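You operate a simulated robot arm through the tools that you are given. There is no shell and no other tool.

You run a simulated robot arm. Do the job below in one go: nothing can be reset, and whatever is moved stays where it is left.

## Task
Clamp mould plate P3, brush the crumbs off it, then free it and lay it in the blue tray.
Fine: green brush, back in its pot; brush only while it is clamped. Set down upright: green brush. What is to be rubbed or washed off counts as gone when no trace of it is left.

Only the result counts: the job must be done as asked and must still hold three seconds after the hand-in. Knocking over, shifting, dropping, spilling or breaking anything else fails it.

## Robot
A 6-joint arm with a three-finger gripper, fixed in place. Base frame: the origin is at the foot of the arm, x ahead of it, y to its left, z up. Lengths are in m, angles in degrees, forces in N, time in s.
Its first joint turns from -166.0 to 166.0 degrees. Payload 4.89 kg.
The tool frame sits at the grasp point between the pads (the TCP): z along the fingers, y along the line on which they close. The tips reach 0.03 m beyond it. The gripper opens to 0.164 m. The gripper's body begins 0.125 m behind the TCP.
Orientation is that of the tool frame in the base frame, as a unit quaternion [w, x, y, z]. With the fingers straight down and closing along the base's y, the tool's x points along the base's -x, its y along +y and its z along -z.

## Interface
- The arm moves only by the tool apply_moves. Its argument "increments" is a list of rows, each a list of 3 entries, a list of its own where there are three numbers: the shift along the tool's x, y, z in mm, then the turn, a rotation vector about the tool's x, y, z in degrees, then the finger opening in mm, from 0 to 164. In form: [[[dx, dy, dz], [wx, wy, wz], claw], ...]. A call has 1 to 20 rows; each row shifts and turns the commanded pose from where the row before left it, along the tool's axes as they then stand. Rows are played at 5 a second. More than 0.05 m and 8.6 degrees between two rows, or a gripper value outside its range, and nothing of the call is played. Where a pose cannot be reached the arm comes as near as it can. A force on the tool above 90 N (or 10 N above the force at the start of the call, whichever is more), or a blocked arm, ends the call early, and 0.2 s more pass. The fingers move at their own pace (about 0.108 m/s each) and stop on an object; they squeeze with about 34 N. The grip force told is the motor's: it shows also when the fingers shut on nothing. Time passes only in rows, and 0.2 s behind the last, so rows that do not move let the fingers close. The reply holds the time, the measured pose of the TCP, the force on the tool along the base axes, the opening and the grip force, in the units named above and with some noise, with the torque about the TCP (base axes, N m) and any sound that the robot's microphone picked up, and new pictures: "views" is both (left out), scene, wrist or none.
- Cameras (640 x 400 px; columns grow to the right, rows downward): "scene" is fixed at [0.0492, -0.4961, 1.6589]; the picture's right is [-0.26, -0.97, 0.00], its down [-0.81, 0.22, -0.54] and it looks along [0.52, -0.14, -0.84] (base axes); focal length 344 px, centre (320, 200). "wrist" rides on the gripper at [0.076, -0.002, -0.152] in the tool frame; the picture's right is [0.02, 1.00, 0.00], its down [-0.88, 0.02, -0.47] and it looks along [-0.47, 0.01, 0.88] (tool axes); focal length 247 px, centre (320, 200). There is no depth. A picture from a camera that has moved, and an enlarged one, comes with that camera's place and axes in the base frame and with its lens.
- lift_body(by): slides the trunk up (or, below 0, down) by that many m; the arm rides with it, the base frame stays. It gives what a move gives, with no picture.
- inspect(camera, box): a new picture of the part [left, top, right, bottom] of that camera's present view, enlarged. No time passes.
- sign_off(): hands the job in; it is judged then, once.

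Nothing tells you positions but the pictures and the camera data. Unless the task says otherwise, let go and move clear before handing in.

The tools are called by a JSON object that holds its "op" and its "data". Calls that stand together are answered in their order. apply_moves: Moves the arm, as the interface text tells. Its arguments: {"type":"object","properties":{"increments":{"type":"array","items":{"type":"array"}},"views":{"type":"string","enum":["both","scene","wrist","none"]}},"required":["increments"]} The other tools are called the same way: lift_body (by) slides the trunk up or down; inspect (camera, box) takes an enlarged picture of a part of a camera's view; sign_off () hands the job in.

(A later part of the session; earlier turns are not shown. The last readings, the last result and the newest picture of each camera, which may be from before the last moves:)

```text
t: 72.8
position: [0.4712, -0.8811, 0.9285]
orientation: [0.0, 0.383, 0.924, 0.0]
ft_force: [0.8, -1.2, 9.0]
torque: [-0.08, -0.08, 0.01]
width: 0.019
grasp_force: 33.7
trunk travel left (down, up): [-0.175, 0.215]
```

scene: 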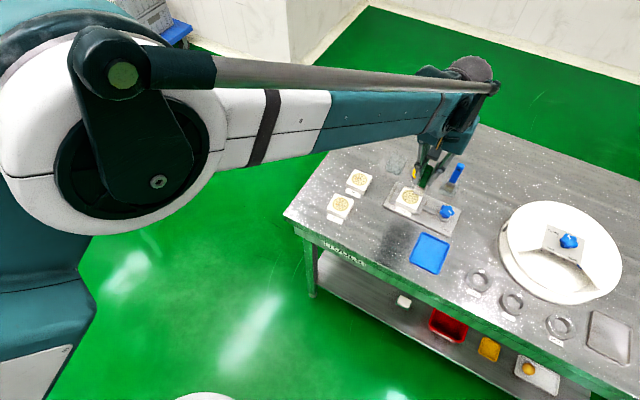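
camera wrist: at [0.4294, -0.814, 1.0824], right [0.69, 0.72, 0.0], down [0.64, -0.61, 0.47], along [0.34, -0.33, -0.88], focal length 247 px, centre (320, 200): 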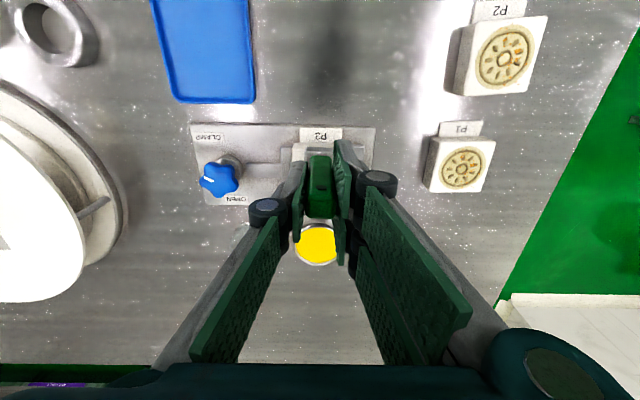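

The second pass is finished. I'll lift the brush and return above its pot; from there I can inspect P3 before setting the brush down.

{"op": "apply_moves", "data": {"increments": [[[0, 0, -28.5], [0, 0, 0], 10], [[0, 0, -30], [0, 0, 0], 10], [[-26.4, 20.4, 0], [0, 0, 0], 10], [[-26.4, 20.4, 0], [0, 0, 0], 10], [[-26.4, 20.4, 0], [0, 0, 0], 10], [[-26.4, 20.4, 0], [0, 0, 0], 10], [[-26.4, 20.4, 0], [0, 0, 0], 10], [[0, 0, 0], [0, 0, 0], 10], [[0, 0, 0], [0, 0, 0], 10]], "views": "both"}}

{"op": "inspect", "data": {"camera": "wrist", "box": [200, 0, 290, 70]}}

{"op": "inspect", "data": {"camera": "scene", "box": [395, 180, 430, 215]}}

{"op": "inspect", "data": {"camera": "wrist", "box": [270, 100, 370, 220]}}

{"op": "inspect", "data": {"camera": "scene", "box": [360, 100, 440, 180]}}

```text
t: 74.8
position: [0.6373, -0.9033, 0.9863]
orientation: [0.0, 0.382, 0.924, 0.0]
ft_force: [0.0, 0.0, -1.1]
torque: [-0.02, 0.04, 0.01]
width: 0.0184
grasp_force: 34.0
trunk travel left (down, up): [-0.175, 0.215]
camera wrist: at [0.5833, -0.8499, 1.1396], right [0.69, 0.72, 0.0], down [0.64, -0.61, 0.47], along [0.34, -0.33, -0.88], focal length 247 px, centre (320, 200)
```

scene: 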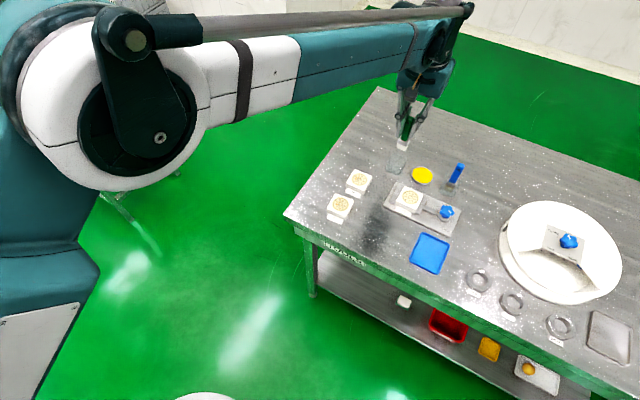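
wrist: 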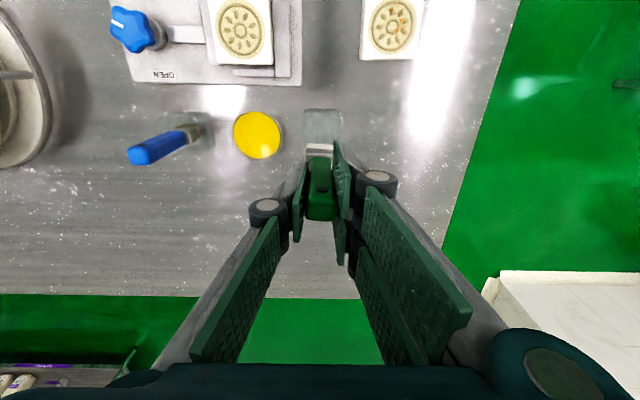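

```text
5.71 times, centred on (245, 35) of wrist
camera zoom: at [0.5833, -0.8499, 1.1396], right [0.69, 0.72, 0.0], down [0.64, -0.61, 0.47], along [0.34, -0.33, -0.88], focal length 1411 px, centre (749, 1143)
```

zoom: 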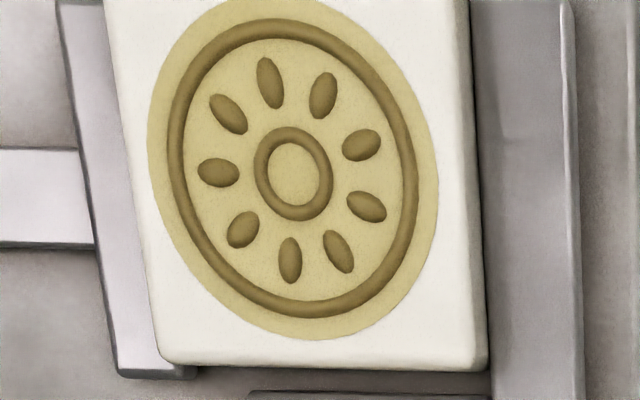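

```text
11.43 times, centred on (412, 198) of scene
camera zoom: at [0.0492, -0.4961, 1.6589], right [-0.26, -0.97, 0.0], down [-0.81, 0.22, -0.54], along [0.52, -0.14, -0.84], focal length 3936 px, centre (-737, 229)
```

zoom: 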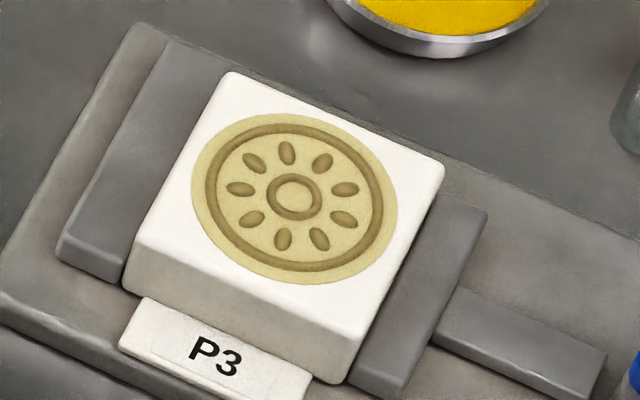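

```text
3.33 times, centred on (320, 160) of wrist
camera zoom: at [0.5833, -0.8499, 1.1396], right [0.69, 0.72, 0.0], down [0.64, -0.61, 0.47], along [0.34, -0.33, -0.88], focal length 823 px, centre (320, 333)
```

zoom: 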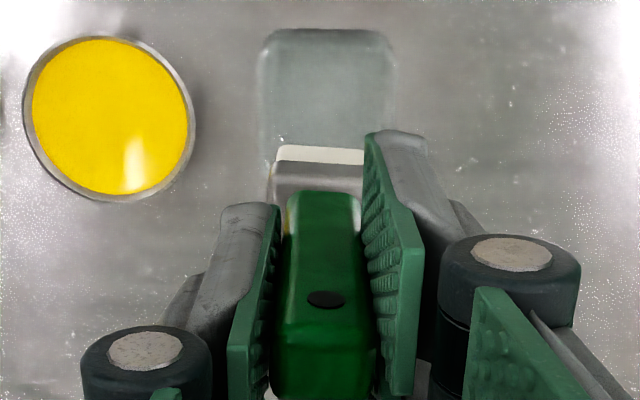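

```text
5.00 times, centred on (400, 140) of scene
camera zoom: at [0.0492, -0.4961, 1.6589], right [-0.26, -0.97, 0.0], down [-0.81, 0.22, -0.54], along [0.52, -0.14, -0.84], focal length 1722 px, centre (-80, 500)
```

zoom: 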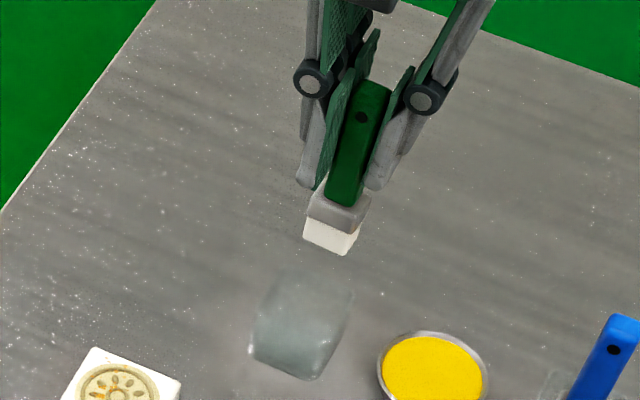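

P3 is completely clean in both views. The brush has shifted about 2-3 mm in the grip, so I'll compensate by that and lower it toward the pot.

{"op": "apply_moves", "data": {"increments": [[[2.8, 0.6, 0], [0, 0, 0], 10], [[0, 0, 20], [0, 0, 0], 10], [[0, 0, 15], [0, 0, 0], 10], [[0, 0, 0], [0, 0, 0], 10], [[0, 0, 0], [0, 0, 0], 10]], "views": "both"}}

{"op": "inspect", "data": {"camera": "wrist", "box": [270, 100, 370, 200]}}

{"op": "inspect", "data": {"camera": "scene", "box": [370, 120, 430, 180]}}

```text
t: 76.0
position: [0.6353, -0.9009, 0.9517]
orientation: [0.0, 0.383, 0.924, 0.0]
ft_force: [0.0, -0.7, -0.6]
torque: [0.02, 0.04, 0.01]
width: 0.0184
grasp_force: 34.1
trunk travel left (down, up): [-0.175, 0.215]
camera wrist: at [0.5801, -0.8473, 1.1044], right [0.69, 0.72, 0.0], down [0.64, -0.61, 0.47], along [0.34, -0.33, -0.88], focal length 247 px, centre (320, 200)
```

scene: 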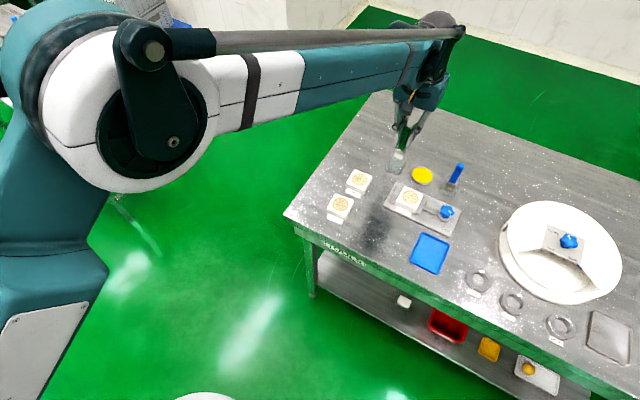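
wrist: 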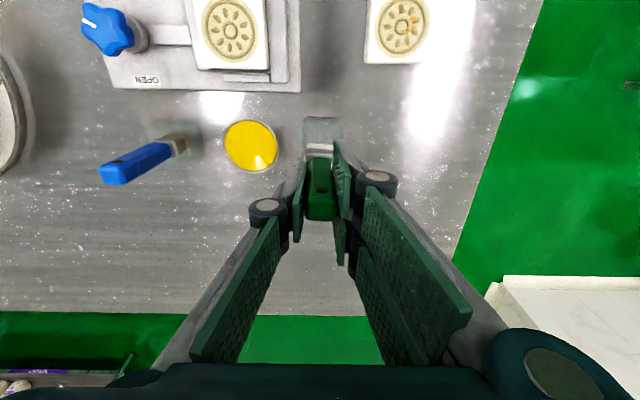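

```text
4.00 times, centred on (320, 150) of wrist
camera zoom: at [0.5801, -0.8473, 1.1044], right [0.69, 0.72, 0.0], down [0.64, -0.61, 0.47], along [0.34, -0.33, -0.88], focal length 988 px, centre (320, 400)
```

zoom: 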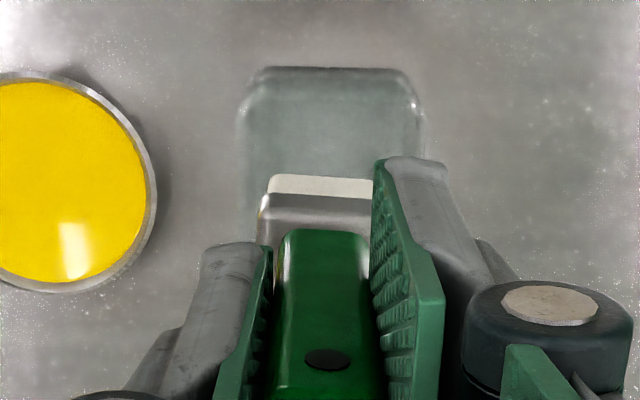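

```text
6.67 times, centred on (400, 150) of scene
camera zoom: at [0.0492, -0.4961, 1.6589], right [-0.26, -0.97, 0.0], down [-0.81, 0.22, -0.54], along [0.52, -0.14, -0.84], focal length 2296 px, centre (-213, 533)
```

zoom: 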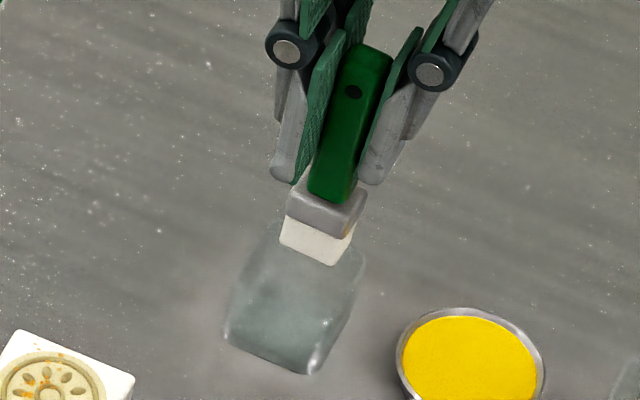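

The pot rim is near z≈0.847, and the brush needs about 2.3 mm more toward the pot centre sideways. I'll correct that and lower it into the pot in steps while watching the force.

{"op": "apply_moves", "data": {"increments": [[[0, 2.3, 0], [0, 0, 0], 10], [[0, 0, 0], [0, 0, 0], 10], [[0, 0, 10], [0, 0, 0], 10], [[0, 0, 10], [0, 0, 0], 10], [[0, 0, 0], [0, 0, 0], 10]], "views": "none"}}

{"op": "inspect", "data": {"camera": "wrist", "box": [270, 100, 370, 200]}}

{"op": "inspect", "data": {"camera": "scene", "box": [370, 120, 430, 180]}}

```text
t: 77.2
position: [0.6378, -0.8969, 0.9328]
orientation: [0.001, 0.383, 0.924, 0.0]
ft_force: [0.2, 0.4, -0.2]
torque: [0.01, -0.01, 0.01]
width: 0.0184
grasp_force: 34.1
trunk travel left (down, up): [-0.175, 0.215]
```

```text
4.00 times, centred on (320, 150) of wrist
camera zoom: at [0.5824, -0.8448, 1.0844], right [0.69, 0.72, 0.0], down [0.64, -0.61, 0.47], along [0.34, -0.33, -0.88], focal length 988 px, centre (320, 400)
```

zoom: 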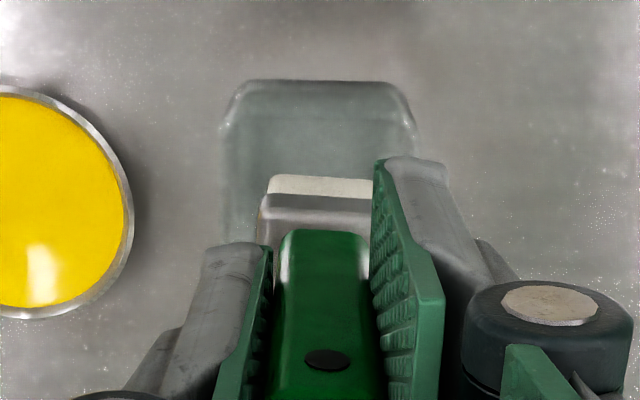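

```text
6.67 times, centred on (400, 150) of scene
camera zoom: at [0.0492, -0.4961, 1.6589], right [-0.26, -0.97, 0.0], down [-0.81, 0.22, -0.54], along [0.52, -0.14, -0.84], focal length 2296 px, centre (-213, 533)
```

zoom: 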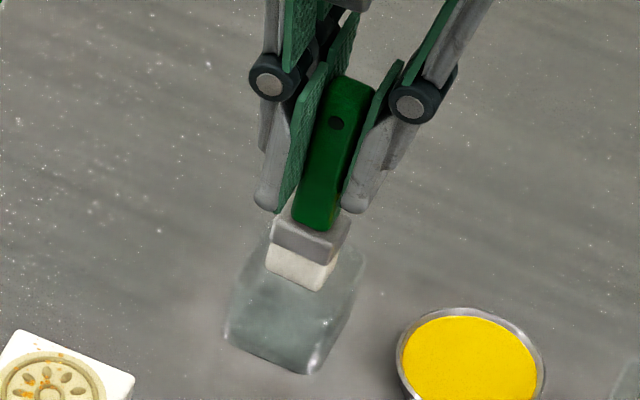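

The brush is well centred in the pot opening and has entered without contact. Continuing down.

{"op": "apply_moves", "data": {"increments": [[[0.5, -0.5, 9], [0, 0, 0], 10], [[0, 0, 9], [0, 0, 0], 10], [[0, 0, 9], [0, 0, 0], 10], [[0, 0, 0], [0, 0, 0], 10], [[0, 0, 0], [0, 0, 0], 10]], "views": "none"}}

{"op": "inspect", "data": {"camera": "wrist", "box": [270, 100, 370, 200]}}

{"op": "inspect", "data": {"camera": "scene", "box": [370, 120, 430, 180]}}

```text
t: 78.4
position: [0.6368, -0.8982, 0.903]
orientation: [0.0, 0.383, 0.924, 0.0]
ft_force: [0.6, 0.1, -0.9]
torque: [-0.02, -0.02, 0.02]
width: 0.0186
grasp_force: 33.9
trunk travel left (down, up): [-0.175, 0.215]
```

```text
4.00 times, centred on (320, 150) of wrist
camera zoom: at [0.5819, -0.8453, 1.0568], right [0.69, 0.72, 0.0], down [0.64, -0.61, 0.47], along [0.34, -0.33, -0.88], focal length 988 px, centre (320, 400)
```

zoom: 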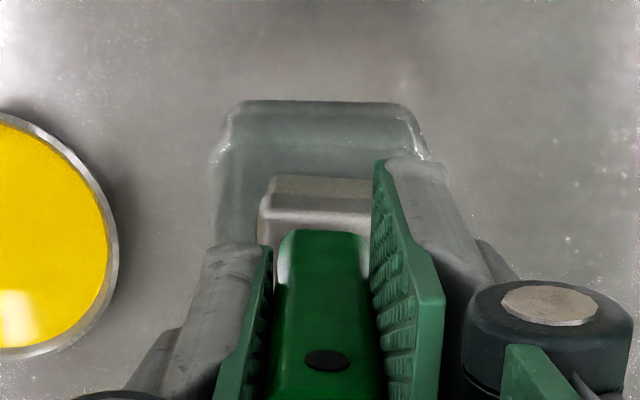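

```text
6.67 times, centred on (400, 150) of scene
camera zoom: at [0.0492, -0.4961, 1.6589], right [-0.26, -0.97, 0.0], down [-0.81, 0.22, -0.54], along [0.52, -0.14, -0.84], focal length 2296 px, centre (-213, 533)
```

zoom: 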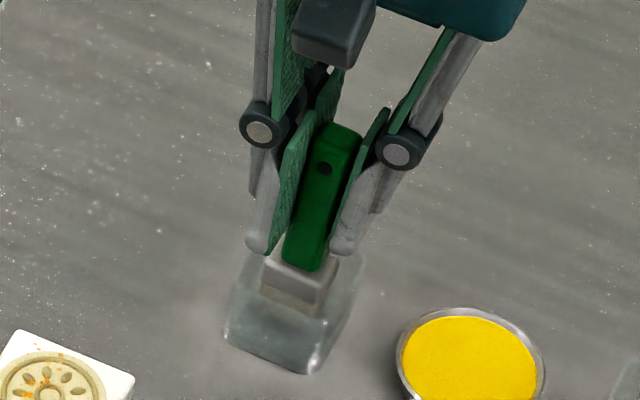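

{"op": "apply_moves", "data": {"increments": [[[0, 0, 2], [0, 0, 0], 10], [[0, 0, 2], [0, 0, 0], 10], [[0, 0, 0], [0, 0, 0], 10], [[0, 0, 0], [0, 0, 0], 10]], "views": "none"}}

```text
t: 79.4
position: [0.6374, -0.8987, 0.9006]
orientation: [0.0, 0.383, 0.924, 0.001]
ft_force: [0.9, -0.3, -0.6]
torque: [0.0, 0.0, 0.03]
width: 0.0186
grasp_force: 33.7
trunk travel left (down, up): [-0.175, 0.215]
```

{"op": "apply_moves", "data": {"increments": [[[0, 0, 1.5], [0, 0, 0], 10], [[0, 0, 1.5], [0, 0, 0], 10], [[0, 0, 0], [0, 0, 0], 10], [[0, 0, 0], [0, 0, 0], 10]], "views": "none"}}

```text
t: 80.4
position: [0.6375, -0.8975, 0.8974]
orientation: [0.0, 0.382, 0.924, 0.0]
ft_force: [-1.0, -0.9, -0.3]
torque: [-0.01, -0.03, -0.02]
width: 0.0184
grasp_force: 34.4
trunk travel left (down, up): [-0.175, 0.215]
```

{"op": "apply_moves", "data": {"increments": [[[0, 0, 1.2], [0, 0, 0], 10], [[0, 0, 1], [0, 0, 0], 10], [[0, 0, 0], [0, 0, 0], 10], [[0, 0, 0], [0, 0, 0], 10]], "views": "none"}}

```text
t: 81.4
position: [0.6372, -0.898, 0.8939]
orientation: [0.0, 0.382, 0.924, 0.0]
ft_force: [1.0, 0.5, 0.4]
torque: [0.0, -0.01, 0.0]
width: 0.0186
grasp_force: 33.7
trunk travel left (down, up): [-0.175, 0.215]
```

{"op": "apply_moves", "data": {"increments": [[[0, 0, 1], [0, 0, 0], 10], [[0, 0, 0.8], [0, 0, 0], 10], [[0, 0, 0], [0, 0, 0], 10], [[0, 0, 0], [0, 0, 0], 10]], "views": "none"}}

{"op": "inspect", "data": {"camera": "scene", "box": [370, 120, 430, 180]}}

```text
t: 82.4
position: [0.6368, -0.8972, 0.8947]
orientation: [-0.001, 0.382, 0.924, 0.0]
ft_force: [2.1, -1.9, 14.4]
torque: [-0.09, -0.09, 0.04]
width: 0.0187
grasp_force: 34.5
trunk travel left (down, up): [-0.175, 0.215]
```

```text
6.67 times, centred on (400, 150) of scene
camera zoom: at [0.0492, -0.4961, 1.6589], right [-0.26, -0.97, 0.0], down [-0.81, 0.22, -0.54], along [0.52, -0.14, -0.84], focal length 2296 px, centre (-213, 533)
```

zoom: 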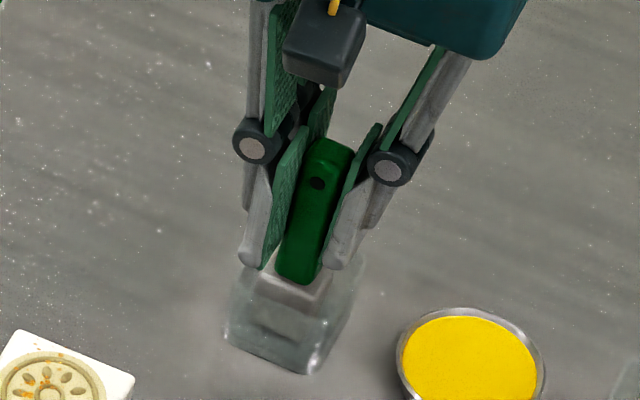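

The brush bottom rests on the pot floor (14 N). I'll back off slightly and open the fingers gently.

{"op": "apply_moves", "data": {"increments": [[[0, 0, -0.8], [0, 0, 0], 10], [[0, 0, 0], [0, 0, 0], 10], [[0, 0, 0], [0, 0, 0], 20], [[0, 0, 0], [0, 0, 0], 24], [[0, 0, 0], [0, 0, 0], 30], [[0, 0, 0], [0, 0, 0], 40], [[0, 0, 0], [0, 0, 0], 54], [[0, 0, 0], [0, 0, 0], 54]], "views": "wrist"}}

{"op": "inspect", "data": {"camera": "scene", "box": [370, 120, 430, 180]}}

{"op": "inspect", "data": {"camera": "wrist", "box": [260, 120, 380, 220]}}

```text
t: 84.2
position: [0.6352, -0.8973, 0.8945]
orientation: [0.0, 0.383, 0.924, 0.0]
ft_force: [-0.4, -0.6, -0.2]
torque: [0.0, 0.01, -0.03]
width: 0.054
grasp_force: 0.2
trunk travel left (down, up): [-0.175, 0.215]
camera wrist: at [0.5816, -0.8445, 1.0475], right [0.69, 0.72, 0.0], down [0.64, -0.61, 0.47], along [0.34, -0.33, -0.88], focal length 247 px, centre (320, 200)
```

wrist: 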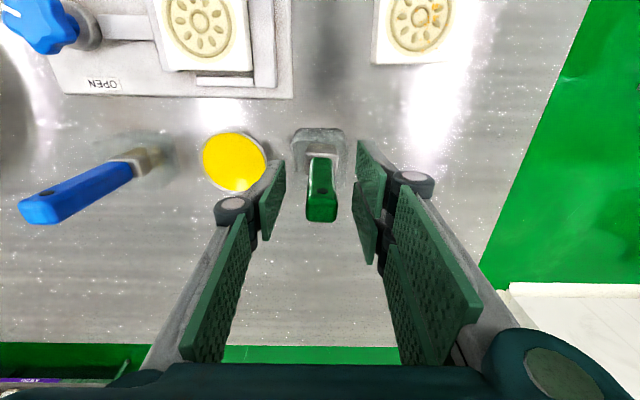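

```text
6.67 times, centred on (400, 150) of scene
camera zoom: at [0.0492, -0.4961, 1.6589], right [-0.26, -0.97, 0.0], down [-0.81, 0.22, -0.54], along [0.52, -0.14, -0.84], focal length 2296 px, centre (-213, 533)
```

zoom: 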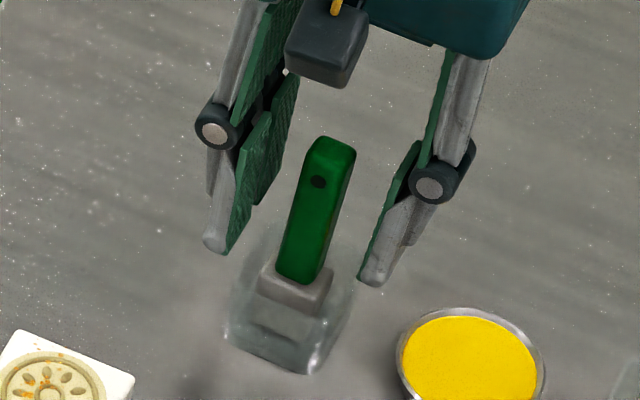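

```text
4.00 times, centred on (320, 170) of wrist
camera zoom: at [0.5816, -0.8445, 1.0475], right [0.69, 0.72, 0.0], down [0.64, -0.61, 0.47], along [0.34, -0.33, -0.88], focal length 988 px, centre (320, 320)
```

zoom: 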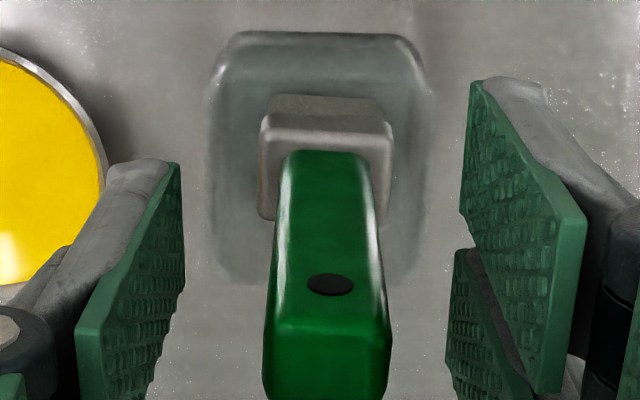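

The green brush stands upright in its pot. I'll rise clear, go back over the clamp knob and turn the gripper to match the knob's present angle.

{"op": "apply_moves", "data": {"increments": [[[0, 0, -20], [0, 0, 0], 54], [[0, 0, -40], [0, 0, 0], 54], [[0, 0, -40], [0, 0, 0], 54], [[19.9, -38.1, 0], [0, 0, 0], 54], [[19.9, -38.1, 0], [0, 0, 0], 54], [[19.9, -38.1, 0], [0, 0, 0], 54], [[19.9, -38.1, 0], [0, 0, 0], 54], [[19.8, -38.2, 0], [0, 0, 0], 54], [[0, 0, 10], [0, 0, 8.25], 54], [[0, 0, 10], [0, 0, 8.25], 54], [[0, 0, 10], [0, 0, 8.25], 54], [[0, 0, 10], [0, 0, 8.25], 54], [[0, 0, 0], [0, 0, 0], 54], [[0, 0, 0], [0, 0, 0], 54]], "views": "both"}}

{"op": "inspect", "data": {"camera": "wrist", "box": [240, 90, 400, 190]}}

{"op": "inspect", "data": {"camera": "scene", "box": [370, 130, 480, 220]}}

```text
t: 87.2
position: [0.4323, -0.961, 0.9547]
orientation: [0.0, 0.63, 0.777, 0.0]
ft_force: [0.3, -0.3, -0.3]
torque: [0.01, 0.0, 0.01]
width: 0.054
grasp_force: 0.1
trunk travel left (down, up): [-0.175, 0.215]
camera wrist: at [0.4144, -0.8865, 1.1075], right [0.97, 0.23, 0.0], down [0.2, -0.86, 0.47], along [0.11, -0.46, -0.88], focal length 247 px, centre (320, 200)
```

scene: 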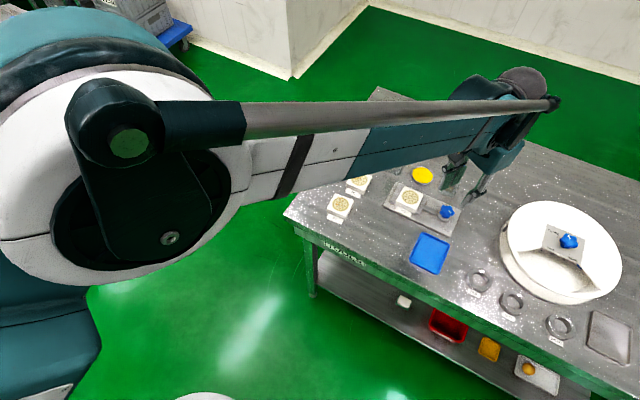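
wrist: 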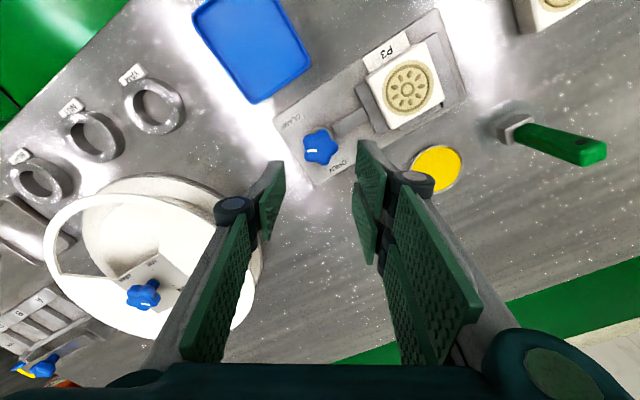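

```text
4.00 times, centred on (320, 140) of wrist
camera zoom: at [0.4144, -0.8865, 1.1075], right [0.97, 0.23, 0.0], down [0.2, -0.86, 0.47], along [0.11, -0.46, -0.88], focal length 988 px, centre (320, 440)
```

zoom: 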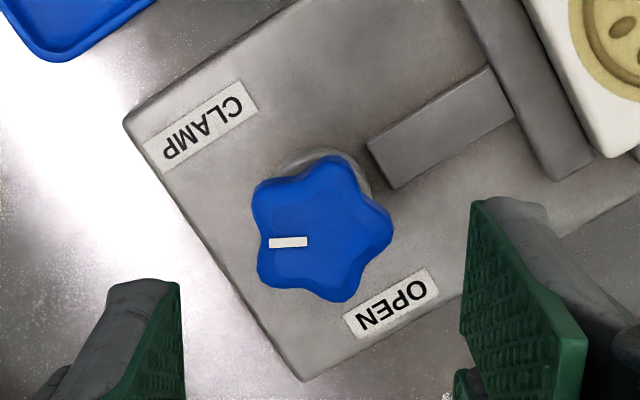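

```text
4.44 times, centred on (425, 175) of scene
camera zoom: at [0.0492, -0.4961, 1.6589], right [-0.26, -0.97, 0.0], down [-0.81, 0.22, -0.54], along [0.52, -0.14, -0.84], focal length 1530 px, centre (-147, 311)
```

zoom: 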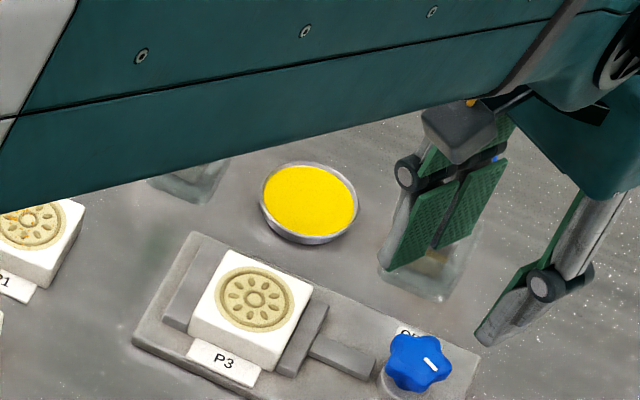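

The mark lines up with the closing line and the star is within 1 mm of centre. I'll descend to the same grip height as before.

{"op": "apply_moves", "data": {"increments": [[[-0.7, -0.3, 0], [0, 0, 0], 50], [[0, 0, 33], [0, 0, 0], 50], [[0, 0, 33], [0, 0, 0], 50], [[0, 0, 22], [0, 0, 0], 50], [[0, 0, 11], [0, 0, 0], 50], [[0, 0, 0], [0, 0, 0], 50], [[0, 0, 0], [0, 0, 0], 50]], "views": "wrist"}}

{"op": "inspect", "data": {"camera": "wrist", "box": [240, 120, 400, 220]}}

```text
t: 88.8
position: [0.4325, -0.9625, 0.8571]
orientation: [0.0, 0.629, 0.777, 0.0]
ft_force: [-0.1, 0.4, 0.1]
torque: [0.03, 0.06, 0.0]
width: 0.0502
grasp_force: 0.1
trunk travel left (down, up): [-0.175, 0.215]
camera wrist: at [0.4144, -0.8879, 1.0099], right [0.97, 0.23, 0.0], down [0.2, -0.86, 0.47], along [0.11, -0.46, -0.88], focal length 247 px, centre (320, 200)
```

wrist: 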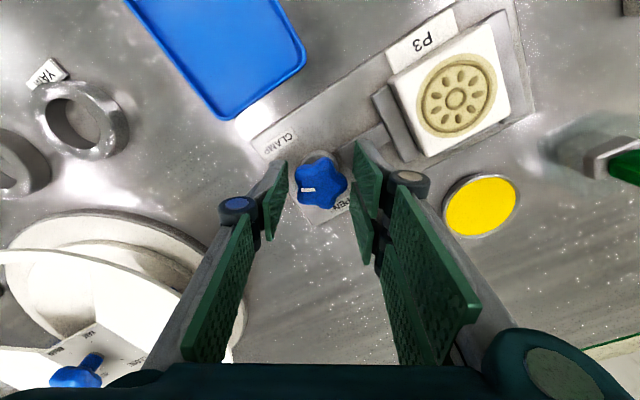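

```text
4.00 times, centred on (320, 170) of wrist
camera zoom: at [0.4144, -0.8879, 1.0099], right [0.97, 0.23, 0.0], down [0.2, -0.86, 0.47], along [0.11, -0.46, -0.88], focal length 988 px, centre (320, 320)
```

zoom: 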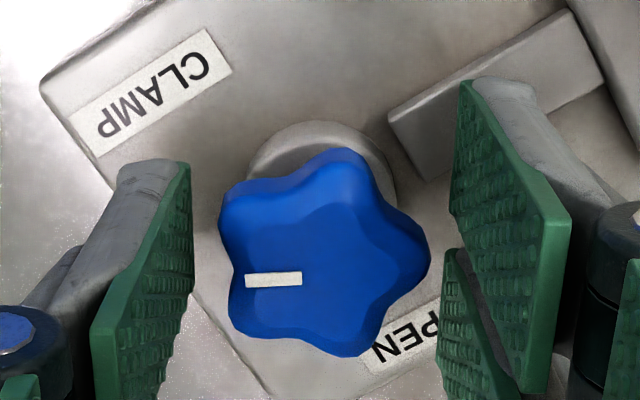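

{"op": "apply_moves", "data": {"increments": [[[-0.3, -1.2, 1], [0, 0, -2], 50], [[0, 0, 0], [0, 0, 0], 42], [[0, 0, 0], [0, 0, 0], 36], [[0, 0, 0], [0, 0, 0], 28], [[0, 0, 0], [0, 0, 0], 28], [[0, 0, 0], [0, 0, 0], 28], [[0, 0, 0], [0, 0, 0], 28]], "views": "none"}}

{"op": "inspect", "data": {"camera": "wrist", "box": [280, 140, 360, 210]}}

```text
t: 90.4
position: [0.4321, -0.9636, 0.856]
orientation: [-0.001, 0.616, 0.788, -0.001]
ft_force: [19.0, -1.6, 2.8]
torque: [0.05, -0.42, 0.01]
width: 0.0354
grasp_force: 44.8
trunk travel left (down, up): [-0.175, 0.215]
```

```text
5.71 times, centred on (320, 175) of wrist
camera zoom: at [0.4116, -0.8887, 1.0088], right [0.96, 0.26, 0.0], down [0.23, -0.85, 0.47], along [0.12, -0.46, -0.88], focal length 1411 px, centre (320, 343)
```

zoom: 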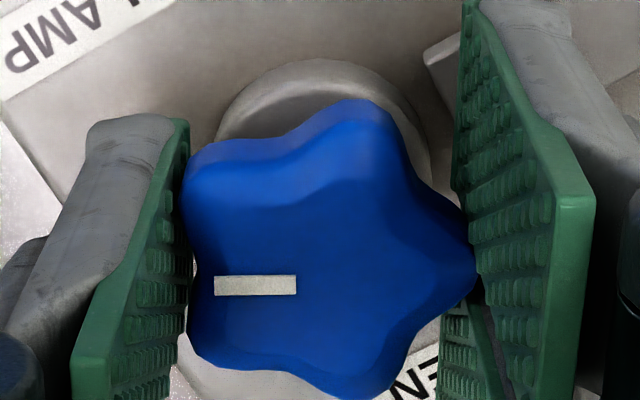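

The knob is firmly gripped. I'll turn it counter-clockwise in stages, relieving the side load as I go.

{"op": "apply_moves", "data": {"increments": [[[-0.2, 0.7, 0], [0, 0, 0], 28], [[0.08, 0, 0], [0, 0, -5], 28], [[0.08, 0, 0], [0, 0, -5], 28], [[0.08, 0, 0], [0, 0, -5], 28], [[0.08, 0, 0], [0, 0, -5], 28], [[0, 0, 0], [0, 0, 0], 28], [[0, 0, 0], [0, 0, 0], 28], [[0, 0, 0], [0, 0, 0], 28]], "views": "none"}}

{"op": "inspect", "data": {"camera": "wrist", "box": [280, 140, 360, 210]}}

{"op": "inspect", "data": {"camera": "scene", "box": [380, 160, 480, 240]}}

```text
t: 92.2
position: [0.4314, -0.962, 0.857]
orientation: [0.001, 0.469, 0.883, 0.0]
ft_force: [27.3, -18.5, 31.4]
torque: [-0.36, -0.66, -0.03]
width: 0.0349
grasp_force: 44.8
trunk travel left (down, up): [-0.175, 0.215]
```

```text
5.71 times, centred on (320, 175) of wrist
camera zoom: at [0.3879, -0.8997, 1.0086], right [0.82, 0.58, 0.0], down [0.51, -0.72, 0.47], along [0.27, -0.39, -0.88], focal length 1411 px, centre (320, 343)
```

zoom: 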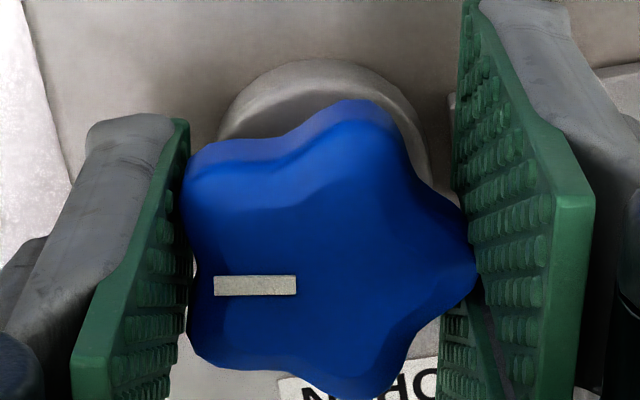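

```text
5.00 times, centred on (430, 200) of scene
camera zoom: at [0.0492, -0.4961, 1.6589], right [-0.26, -0.97, 0.0], down [-0.81, 0.22, -0.54], along [0.52, -0.14, -0.84], focal length 1722 px, centre (-230, 200)
```

zoom: 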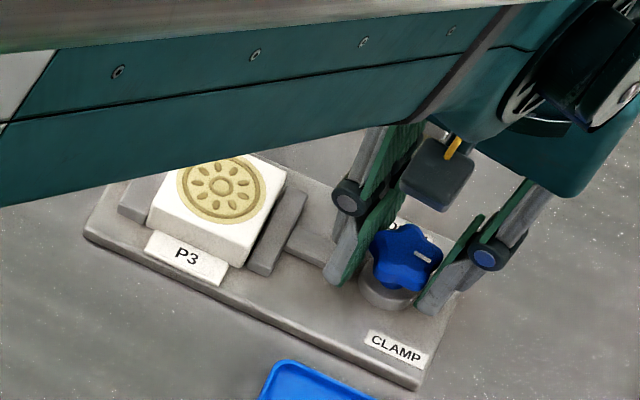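

{"op": "apply_moves", "data": {"increments": [[[-1.2, 0.5, -0.6], [0, 0, 0], 28], [[0.08, 0, 0], [0, 0, -5], 28], [[0.08, 0, 0], [0, 0, -5], 28], [[0.08, 0, 0], [0, 0, -5], 28], [[0.08, 0, 0], [0, 0, -5], 28], [[0, 0, 0], [0, 0, 0], 28], [[0, 0, 0], [0, 0, 0], 28], [[0, 0, 0], [0, 0, 0], 28]], "views": "none"}}

```text
t: 94.0
position: [0.432, -0.9631, 0.8548]
orientation: [0.001, 0.309, 0.951, -0.001]
ft_force: [28.6, -17.0, 32.4]
torque: [-0.35, -0.66, 0.04]
width: 0.0353
grasp_force: 44.8
trunk travel left (down, up): [-0.175, 0.215]
```

{"op": "apply_moves", "data": {"increments": [[[-1.5, 0, -0.8], [0, 0, 0], 28], [[0.08, 0, 0], [0, 0, -5], 28], [[0.08, 0, 0], [0, 0, -5], 28], [[0.08, 0, 0], [0, 0, -5], 28], [[0.08, 0, 0], [0, 0, -5], 28], [[0, 0, 0], [0, 0, 0], 28], [[0, 0, 0], [0, 0, 0], 28], [[0, 0, 0], [0, 0, 0], 28]], "views": "none"}}

{"op": "inspect", "data": {"camera": "wrist", "box": [280, 140, 360, 210]}}

{"op": "inspect", "data": {"camera": "scene", "box": [380, 160, 480, 240]}}

```text
t: 95.8
position: [0.4326, -0.962, 0.8547]
orientation: [0.0, 0.139, 0.99, 0.0]
ft_force: [-4.9, 48.0, -22.1]
torque: [0.69, 0.15, -0.09]
width: 0.0352
grasp_force: 45.1
trunk travel left (down, up): [-0.175, 0.215]
```

```text
5.71 times, centred on (320, 175) of wrist
camera zoom: at [0.3595, -0.9427, 1.0088], right [0.25, 0.97, 0.0], down [0.85, -0.22, 0.47], along [0.46, -0.12, -0.88], focal length 1411 px, centre (320, 343)
```

zoom: 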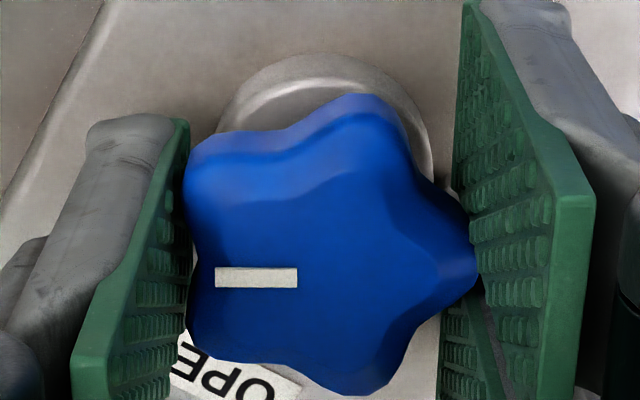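

```text
5.00 times, centred on (430, 200) of scene
camera zoom: at [0.0492, -0.4961, 1.6589], right [-0.26, -0.97, 0.0], down [-0.81, 0.22, -0.54], along [0.52, -0.14, -0.84], focal length 1722 px, centre (-230, 200)
```

zoom: 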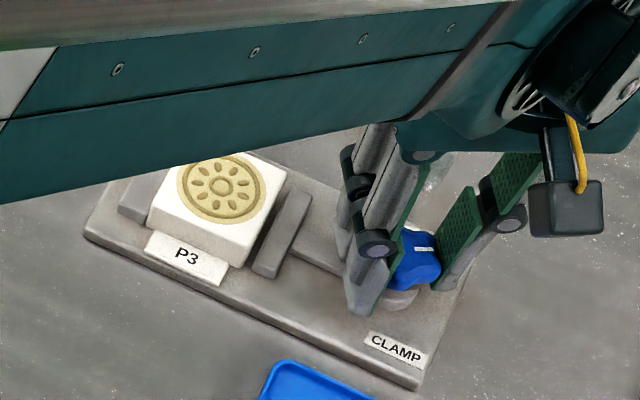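

{"op": "apply_moves", "data": {"increments": [[[0.7, 1.7, 0.4], [0, 0, 0], 28], [[0, 0, 0], [0, 0, 0], 28], [[0.08, 0, 0], [0, 0, -5], 28], [[0.08, 0, 0], [0, 0, -5], 28], [[0.08, 0, 0], [0, 0, -5], 28], [[0.08, 0, 0], [0, 0, -5], 28], [[0, 0, 0], [0, 0, 0], 28], [[0, 0, 0], [0, 0, 0], 28], [[0, 0, 0], [0, 0, 0], 28]], "views": "none"}}

```text
t: 97.8
position: [0.4337, -0.9618, 0.8567]
orientation: [0.0, -0.035, 0.999, 0.0]
ft_force: [30.7, -8.0, 23.4]
torque: [-0.05, -0.65, 0.01]
width: 0.0355
grasp_force: 44.9
trunk travel left (down, up): [-0.175, 0.215]
```

{"op": "apply_moves", "data": {"increments": [[[-1.2, -0.4, -0.4], [0, 0, 0], 28], [[0, 0, 0], [0, 0, 0], 28], [[0.08, 0, 0], [0, 0, -5], 28], [[0.08, 0, 0], [0, 0, -5], 28], [[0.08, 0, 0], [0, 0, -5], 28], [[0.08, 0, 0], [0, 0, -5], 28], [[0, 0, 0], [0, 0, 0], 28], [[0, 0, 0], [0, 0, 0], 28], [[0, 0, 0], [0, 0, 0], 28]], "views": "none"}}

{"op": "inspect", "data": {"camera": "wrist", "box": [240, 110, 400, 240]}}

{"op": "inspect", "data": {"camera": "scene", "box": [380, 160, 480, 240]}}

```text
t: 99.8
position: [0.433, -0.9613, 0.8565]
orientation: [-0.001, -0.207, 0.978, 0.001]
ft_force: [-4.7, 42.8, -15.8]
torque: [0.79, 0.14, -0.07]
width: 0.0353
grasp_force: 44.9
trunk travel left (down, up): [-0.175, 0.215]
```

```text
3.08 times, centred on (320, 175) of wrist
camera zoom: at [0.3643, -0.9934, 1.0088], right [-0.43, 0.9, 0.0], down [0.8, 0.37, 0.47], along [0.43, 0.2, -0.88], focal length 760 px, centre (320, 277)
```

zoom: 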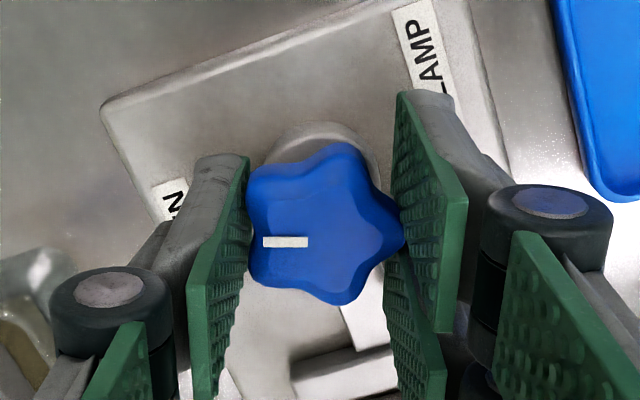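

```text
5.00 times, centred on (430, 200) of scene
camera zoom: at [0.0492, -0.4961, 1.6589], right [-0.26, -0.97, 0.0], down [-0.81, 0.22, -0.54], along [0.52, -0.14, -0.84], focal length 1722 px, centre (-230, 200)
```

zoom: 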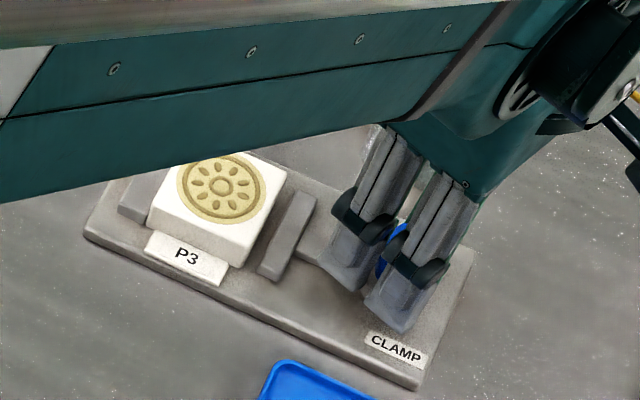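

{"op": "apply_moves", "data": {"increments": [[[-0.4, 1.6, 0.3], [0, 0, 0], 28], [[0, 0, 0], [0, 0, 0], 28], [[0.08, 0, 0], [0, 0, -5], 28], [[0.08, 0, 0], [0, 0, -5], 28], [[0.08, 0, 0], [0, 0, -5], 28], [[0.08, 0, 0], [0, 0, -5], 28], [[0, 0, 0], [0, 0, 0], 28], [[0, 0, 0], [0, 0, 0], 28], [[0, 0, 0], [0, 0, 0], 28]], "views": "none"}}

{"op": "inspect", "data": {"camera": "wrist", "box": [240, 110, 400, 240]}}

{"op": "inspect", "data": {"camera": "scene", "box": [380, 160, 480, 240]}}

```text
t: 101.8
position: [0.4325, -0.9591, 0.856]
orientation: [0.0, -0.375, 0.927, 0.0]
ft_force: [3.5, 27.4, -1.2]
torque: [0.76, -0.3, -0.21]
width: 0.035
grasp_force: 45.3
trunk travel left (down, up): [-0.175, 0.215]
```

```text
3.08 times, centred on (320, 175) of wrist
camera zoom: at [0.3791, -1.0142, 1.0088], right [-0.71, 0.7, 0.0], down [0.62, 0.63, 0.47], along [0.33, 0.34, -0.88], focal length 760 px, centre (320, 277)
```

zoom: 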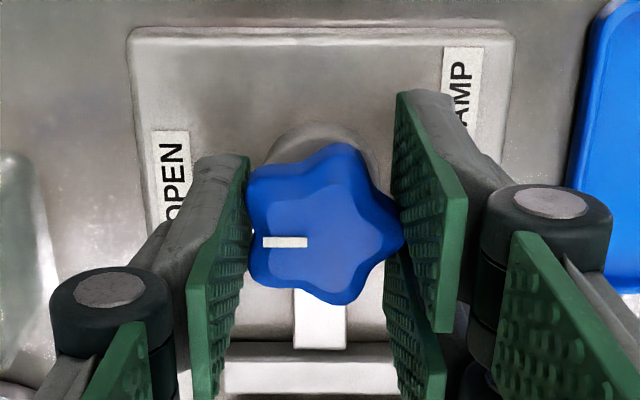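

```text
5.00 times, centred on (430, 200) of scene
camera zoom: at [0.0492, -0.4961, 1.6589], right [-0.26, -0.97, 0.0], down [-0.81, 0.22, -0.54], along [0.52, -0.14, -0.84], focal length 1722 px, centre (-230, 200)
```

zoom: 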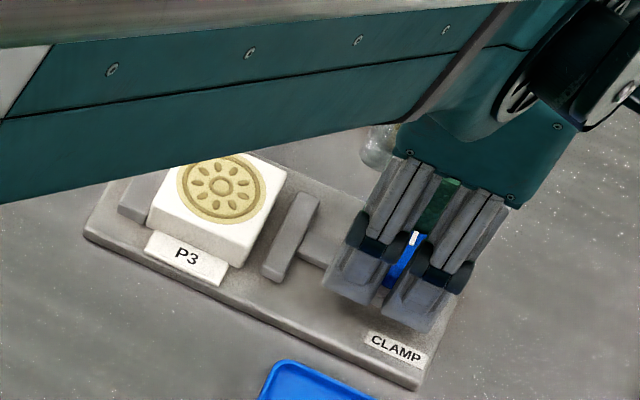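

The knob is back at OPEN and the jaw has retracted about 10 mm from P3. I'll release the knob and rise.

{"op": "apply_moves", "data": {"increments": [[[-0.8, 0.6, 0], [0, 0, 0], 28], [[0, 0, 0], [0, 0, 0], 28], [[0, 0, 0], [0, 0, 0], 40], [[0, 0, 0], [0, 0, 0], 50], [[0, 0, 0], [0, 0, 0], 50], [[0, 0, -20], [0, 0, 0], 50], [[0, 0, -40], [0, 0, 0], 50], [[0, 0, -40], [0, 0, 0], 50], [[0, 0, 0], [0, 0, 0], 50]], "views": "both"}}

{"op": "inspect", "data": {"camera": "wrist", "box": [240, 90, 400, 250]}}

{"op": "inspect", "data": {"camera": "scene", "box": [380, 160, 480, 240]}}

```text
t: 103.8
position: [0.4316, -0.9597, 0.9575]
orientation: [0.001, -0.375, 0.927, 0.0]
ft_force: [-0.2, 0.4, 0.6]
torque: [-0.05, -0.02, 0.01]
width: 0.0499
grasp_force: 0.2
trunk travel left (down, up): [-0.175, 0.215]
camera wrist: at [0.3784, -1.0129, 1.1103], right [-0.71, 0.7, 0.0], down [0.62, 0.63, 0.47], along [0.33, 0.34, -0.88], focal length 247 px, centre (320, 200)
```

scene: 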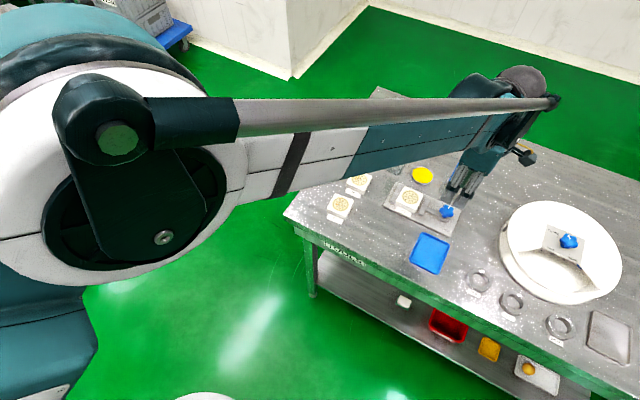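
wrist: 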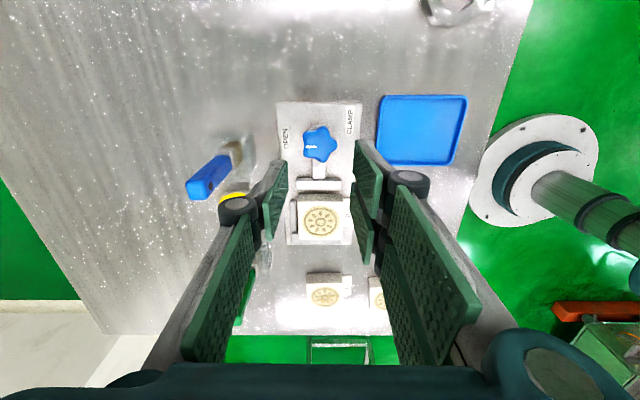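

```text
2.50 times, centred on (320, 170) of wrist
camera zoom: at [0.3784, -1.0129, 1.1103], right [-0.71, 0.7, 0.0], down [0.62, 0.63, 0.47], along [0.33, 0.34, -0.88], focal length 617 px, centre (320, 275)
```

zoom: 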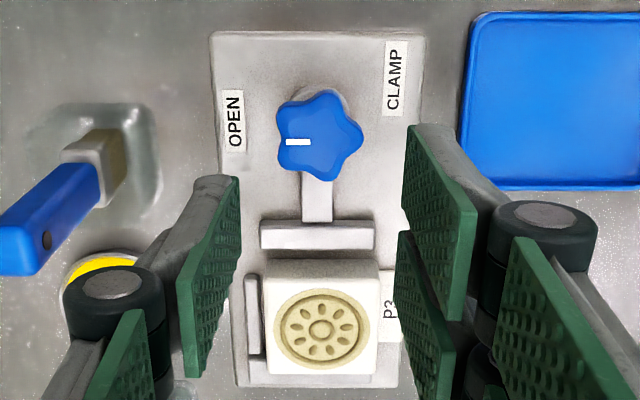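

```text
5.00 times, centred on (430, 200) of scene
camera zoom: at [0.0492, -0.4961, 1.6589], right [-0.26, -0.97, 0.0], down [-0.81, 0.22, -0.54], along [0.52, -0.14, -0.84], focal length 1722 px, centre (-230, 200)
```

zoom: 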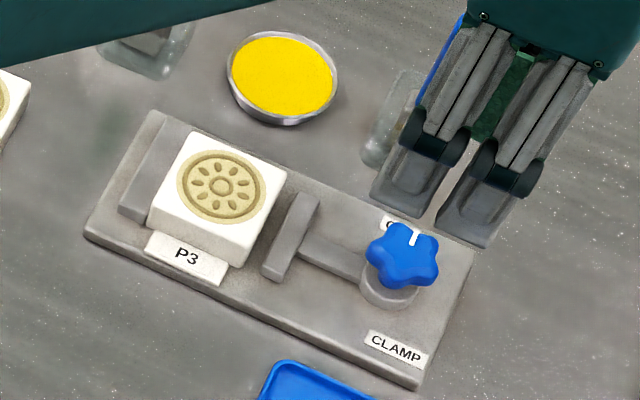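

P3 is free and the knob mark is at OPEN. I'll turn the gripper back, move over P3 and prepare to grip it near the top, above the jaws.

{"op": "apply_moves", "data": {"increments": [[[0, 0, 0], [0, 0, 8.2], 50], [[0, 0, 0], [0, 0, 8.2], 50], [[0, 0, 0], [0, 0, 8.2], 50], [[0, 0, 0], [0, 0, 8.2], 50], [[0, 0, 0], [0, 0, 8.2], 50], [[0, 0, 0], [0, 0, 8.2], 50], [[0, 0, 0], [0, 0, 8.2], 50], [[0, 0, 0], [0, 0, 8.2], 50], [[0, 0, 0], [0, 0, 8.2], 50], [[0, 0, 0], [0, 0, 8.2], 50], [[0, 0, 0], [0, 0, 7], 50], [[0, 35, 0], [0, 0, 0], 72], [[0, 35, 0], [0, 0, 0], 72], [[0, 34, 0], [0, 0, 0], 72], [[0, 0, 0], [0, 0, 0], 72], [[0, 0, 0], [0, 0, 0], 72]], "views": "both"}}

{"op": "inspect", "data": {"camera": "wrist", "box": [220, 90, 420, 215]}}

```text
t: 107.2
position: [0.5064, -0.8868, 0.9557]
orientation: [0.0, 0.383, 0.924, 0.0]
ft_force: [0.8, 0.4, 0.5]
torque: [-0.07, 0.06, 0.01]
width: 0.0721
grasp_force: 0.1
trunk travel left (down, up): [-0.175, 0.215]
camera wrist: at [0.4516, -0.8325, 1.1085], right [0.69, 0.72, 0.0], down [0.64, -0.61, 0.47], along [0.34, -0.33, -0.88], focal length 247 px, centre (320, 200)
```

scene: 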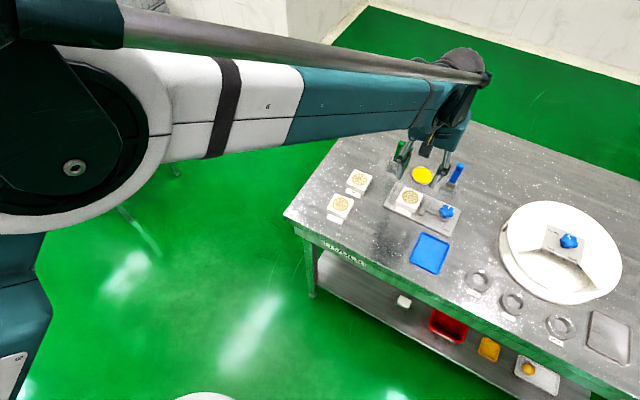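
wrist: 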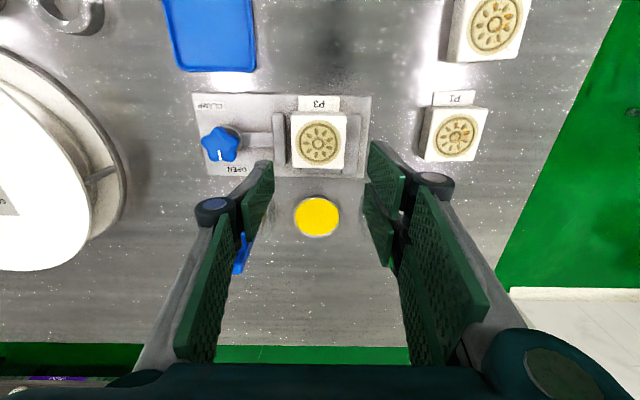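

```text
3.20 times, centred on (320, 152) of wrist
camera zoom: at [0.4516, -0.8325, 1.1085], right [0.69, 0.72, 0.0], down [0.64, -0.61, 0.47], along [0.34, -0.33, -0.88], focal length 790 px, centre (320, 352)
```

zoom: 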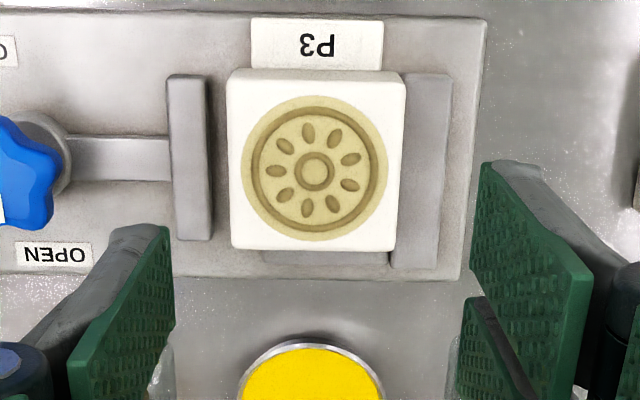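

P3 lies about 2 mm off the gripper centre. I'll correct and descend most of the way, then check.

{"op": "apply_moves", "data": {"increments": [[[1, -1.6, 0], [0, 0, 0], 72], [[0, 0, 40], [0, 0, 0], 72], [[0, 0, 40], [0, 0, 0], 72], [[0, 0, 0], [0, 0, 0], 72], [[0, 0, 0], [0, 0, 0], 72]], "views": "wrist"}}

{"op": "inspect", "data": {"camera": "wrist", "box": [240, 110, 400, 220]}}

{"op": "inspect", "data": {"camera": "scene", "box": [385, 165, 445, 220]}}

```text
t: 108.4
position: [0.5045, -0.8853, 0.8757]
orientation: [0.0, 0.383, 0.924, 0.0]
ft_force: [-0.6, -1.0, -0.7]
torque: [0.06, 0.04, -0.02]
width: 0.0721
grasp_force: 0.1
trunk travel left (down, up): [-0.175, 0.215]
camera wrist: at [0.4495, -0.8332, 1.0288], right [0.69, 0.72, 0.0], down [0.64, -0.61, 0.47], along [0.34, -0.33, -0.88], focal length 247 px, centre (320, 200)
```

wrist: 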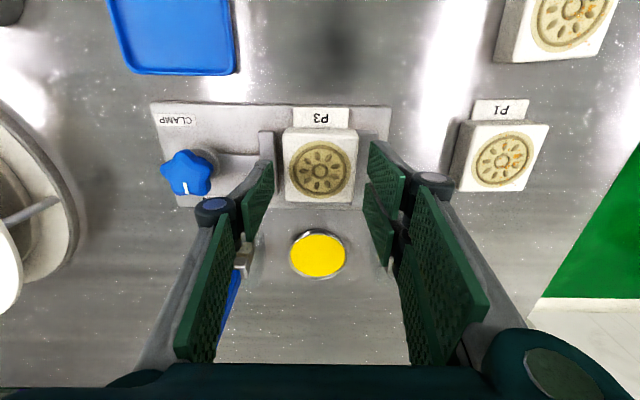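

```text
3.64 times, centred on (320, 165) of wrist
camera zoom: at [0.4495, -0.8332, 1.0288], right [0.69, 0.72, 0.0], down [0.64, -0.61, 0.47], along [0.34, -0.33, -0.88], focal length 898 px, centre (320, 327)
```

zoom: 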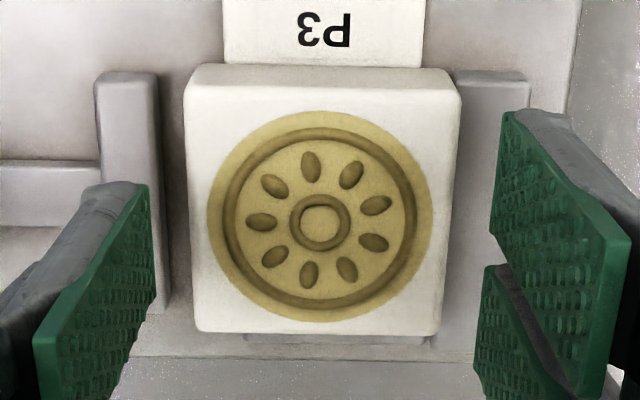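

```text
7.27 times, centred on (415, 192) of scene
camera zoom: at [0.0492, -0.4961, 1.6589], right [-0.26, -0.97, 0.0], down [-0.81, 0.22, -0.54], along [0.52, -0.14, -0.84], focal length 2504 px, centre (-371, 254)
```

zoom: 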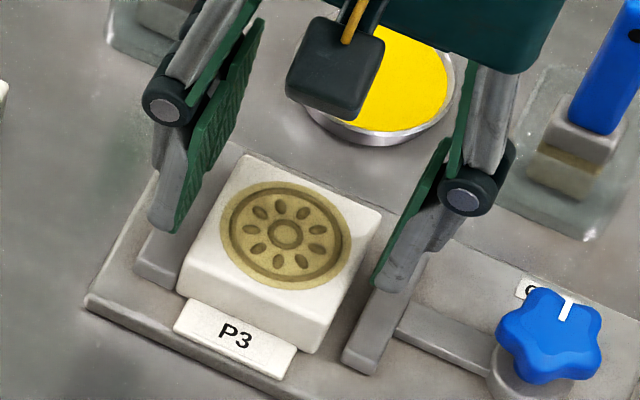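

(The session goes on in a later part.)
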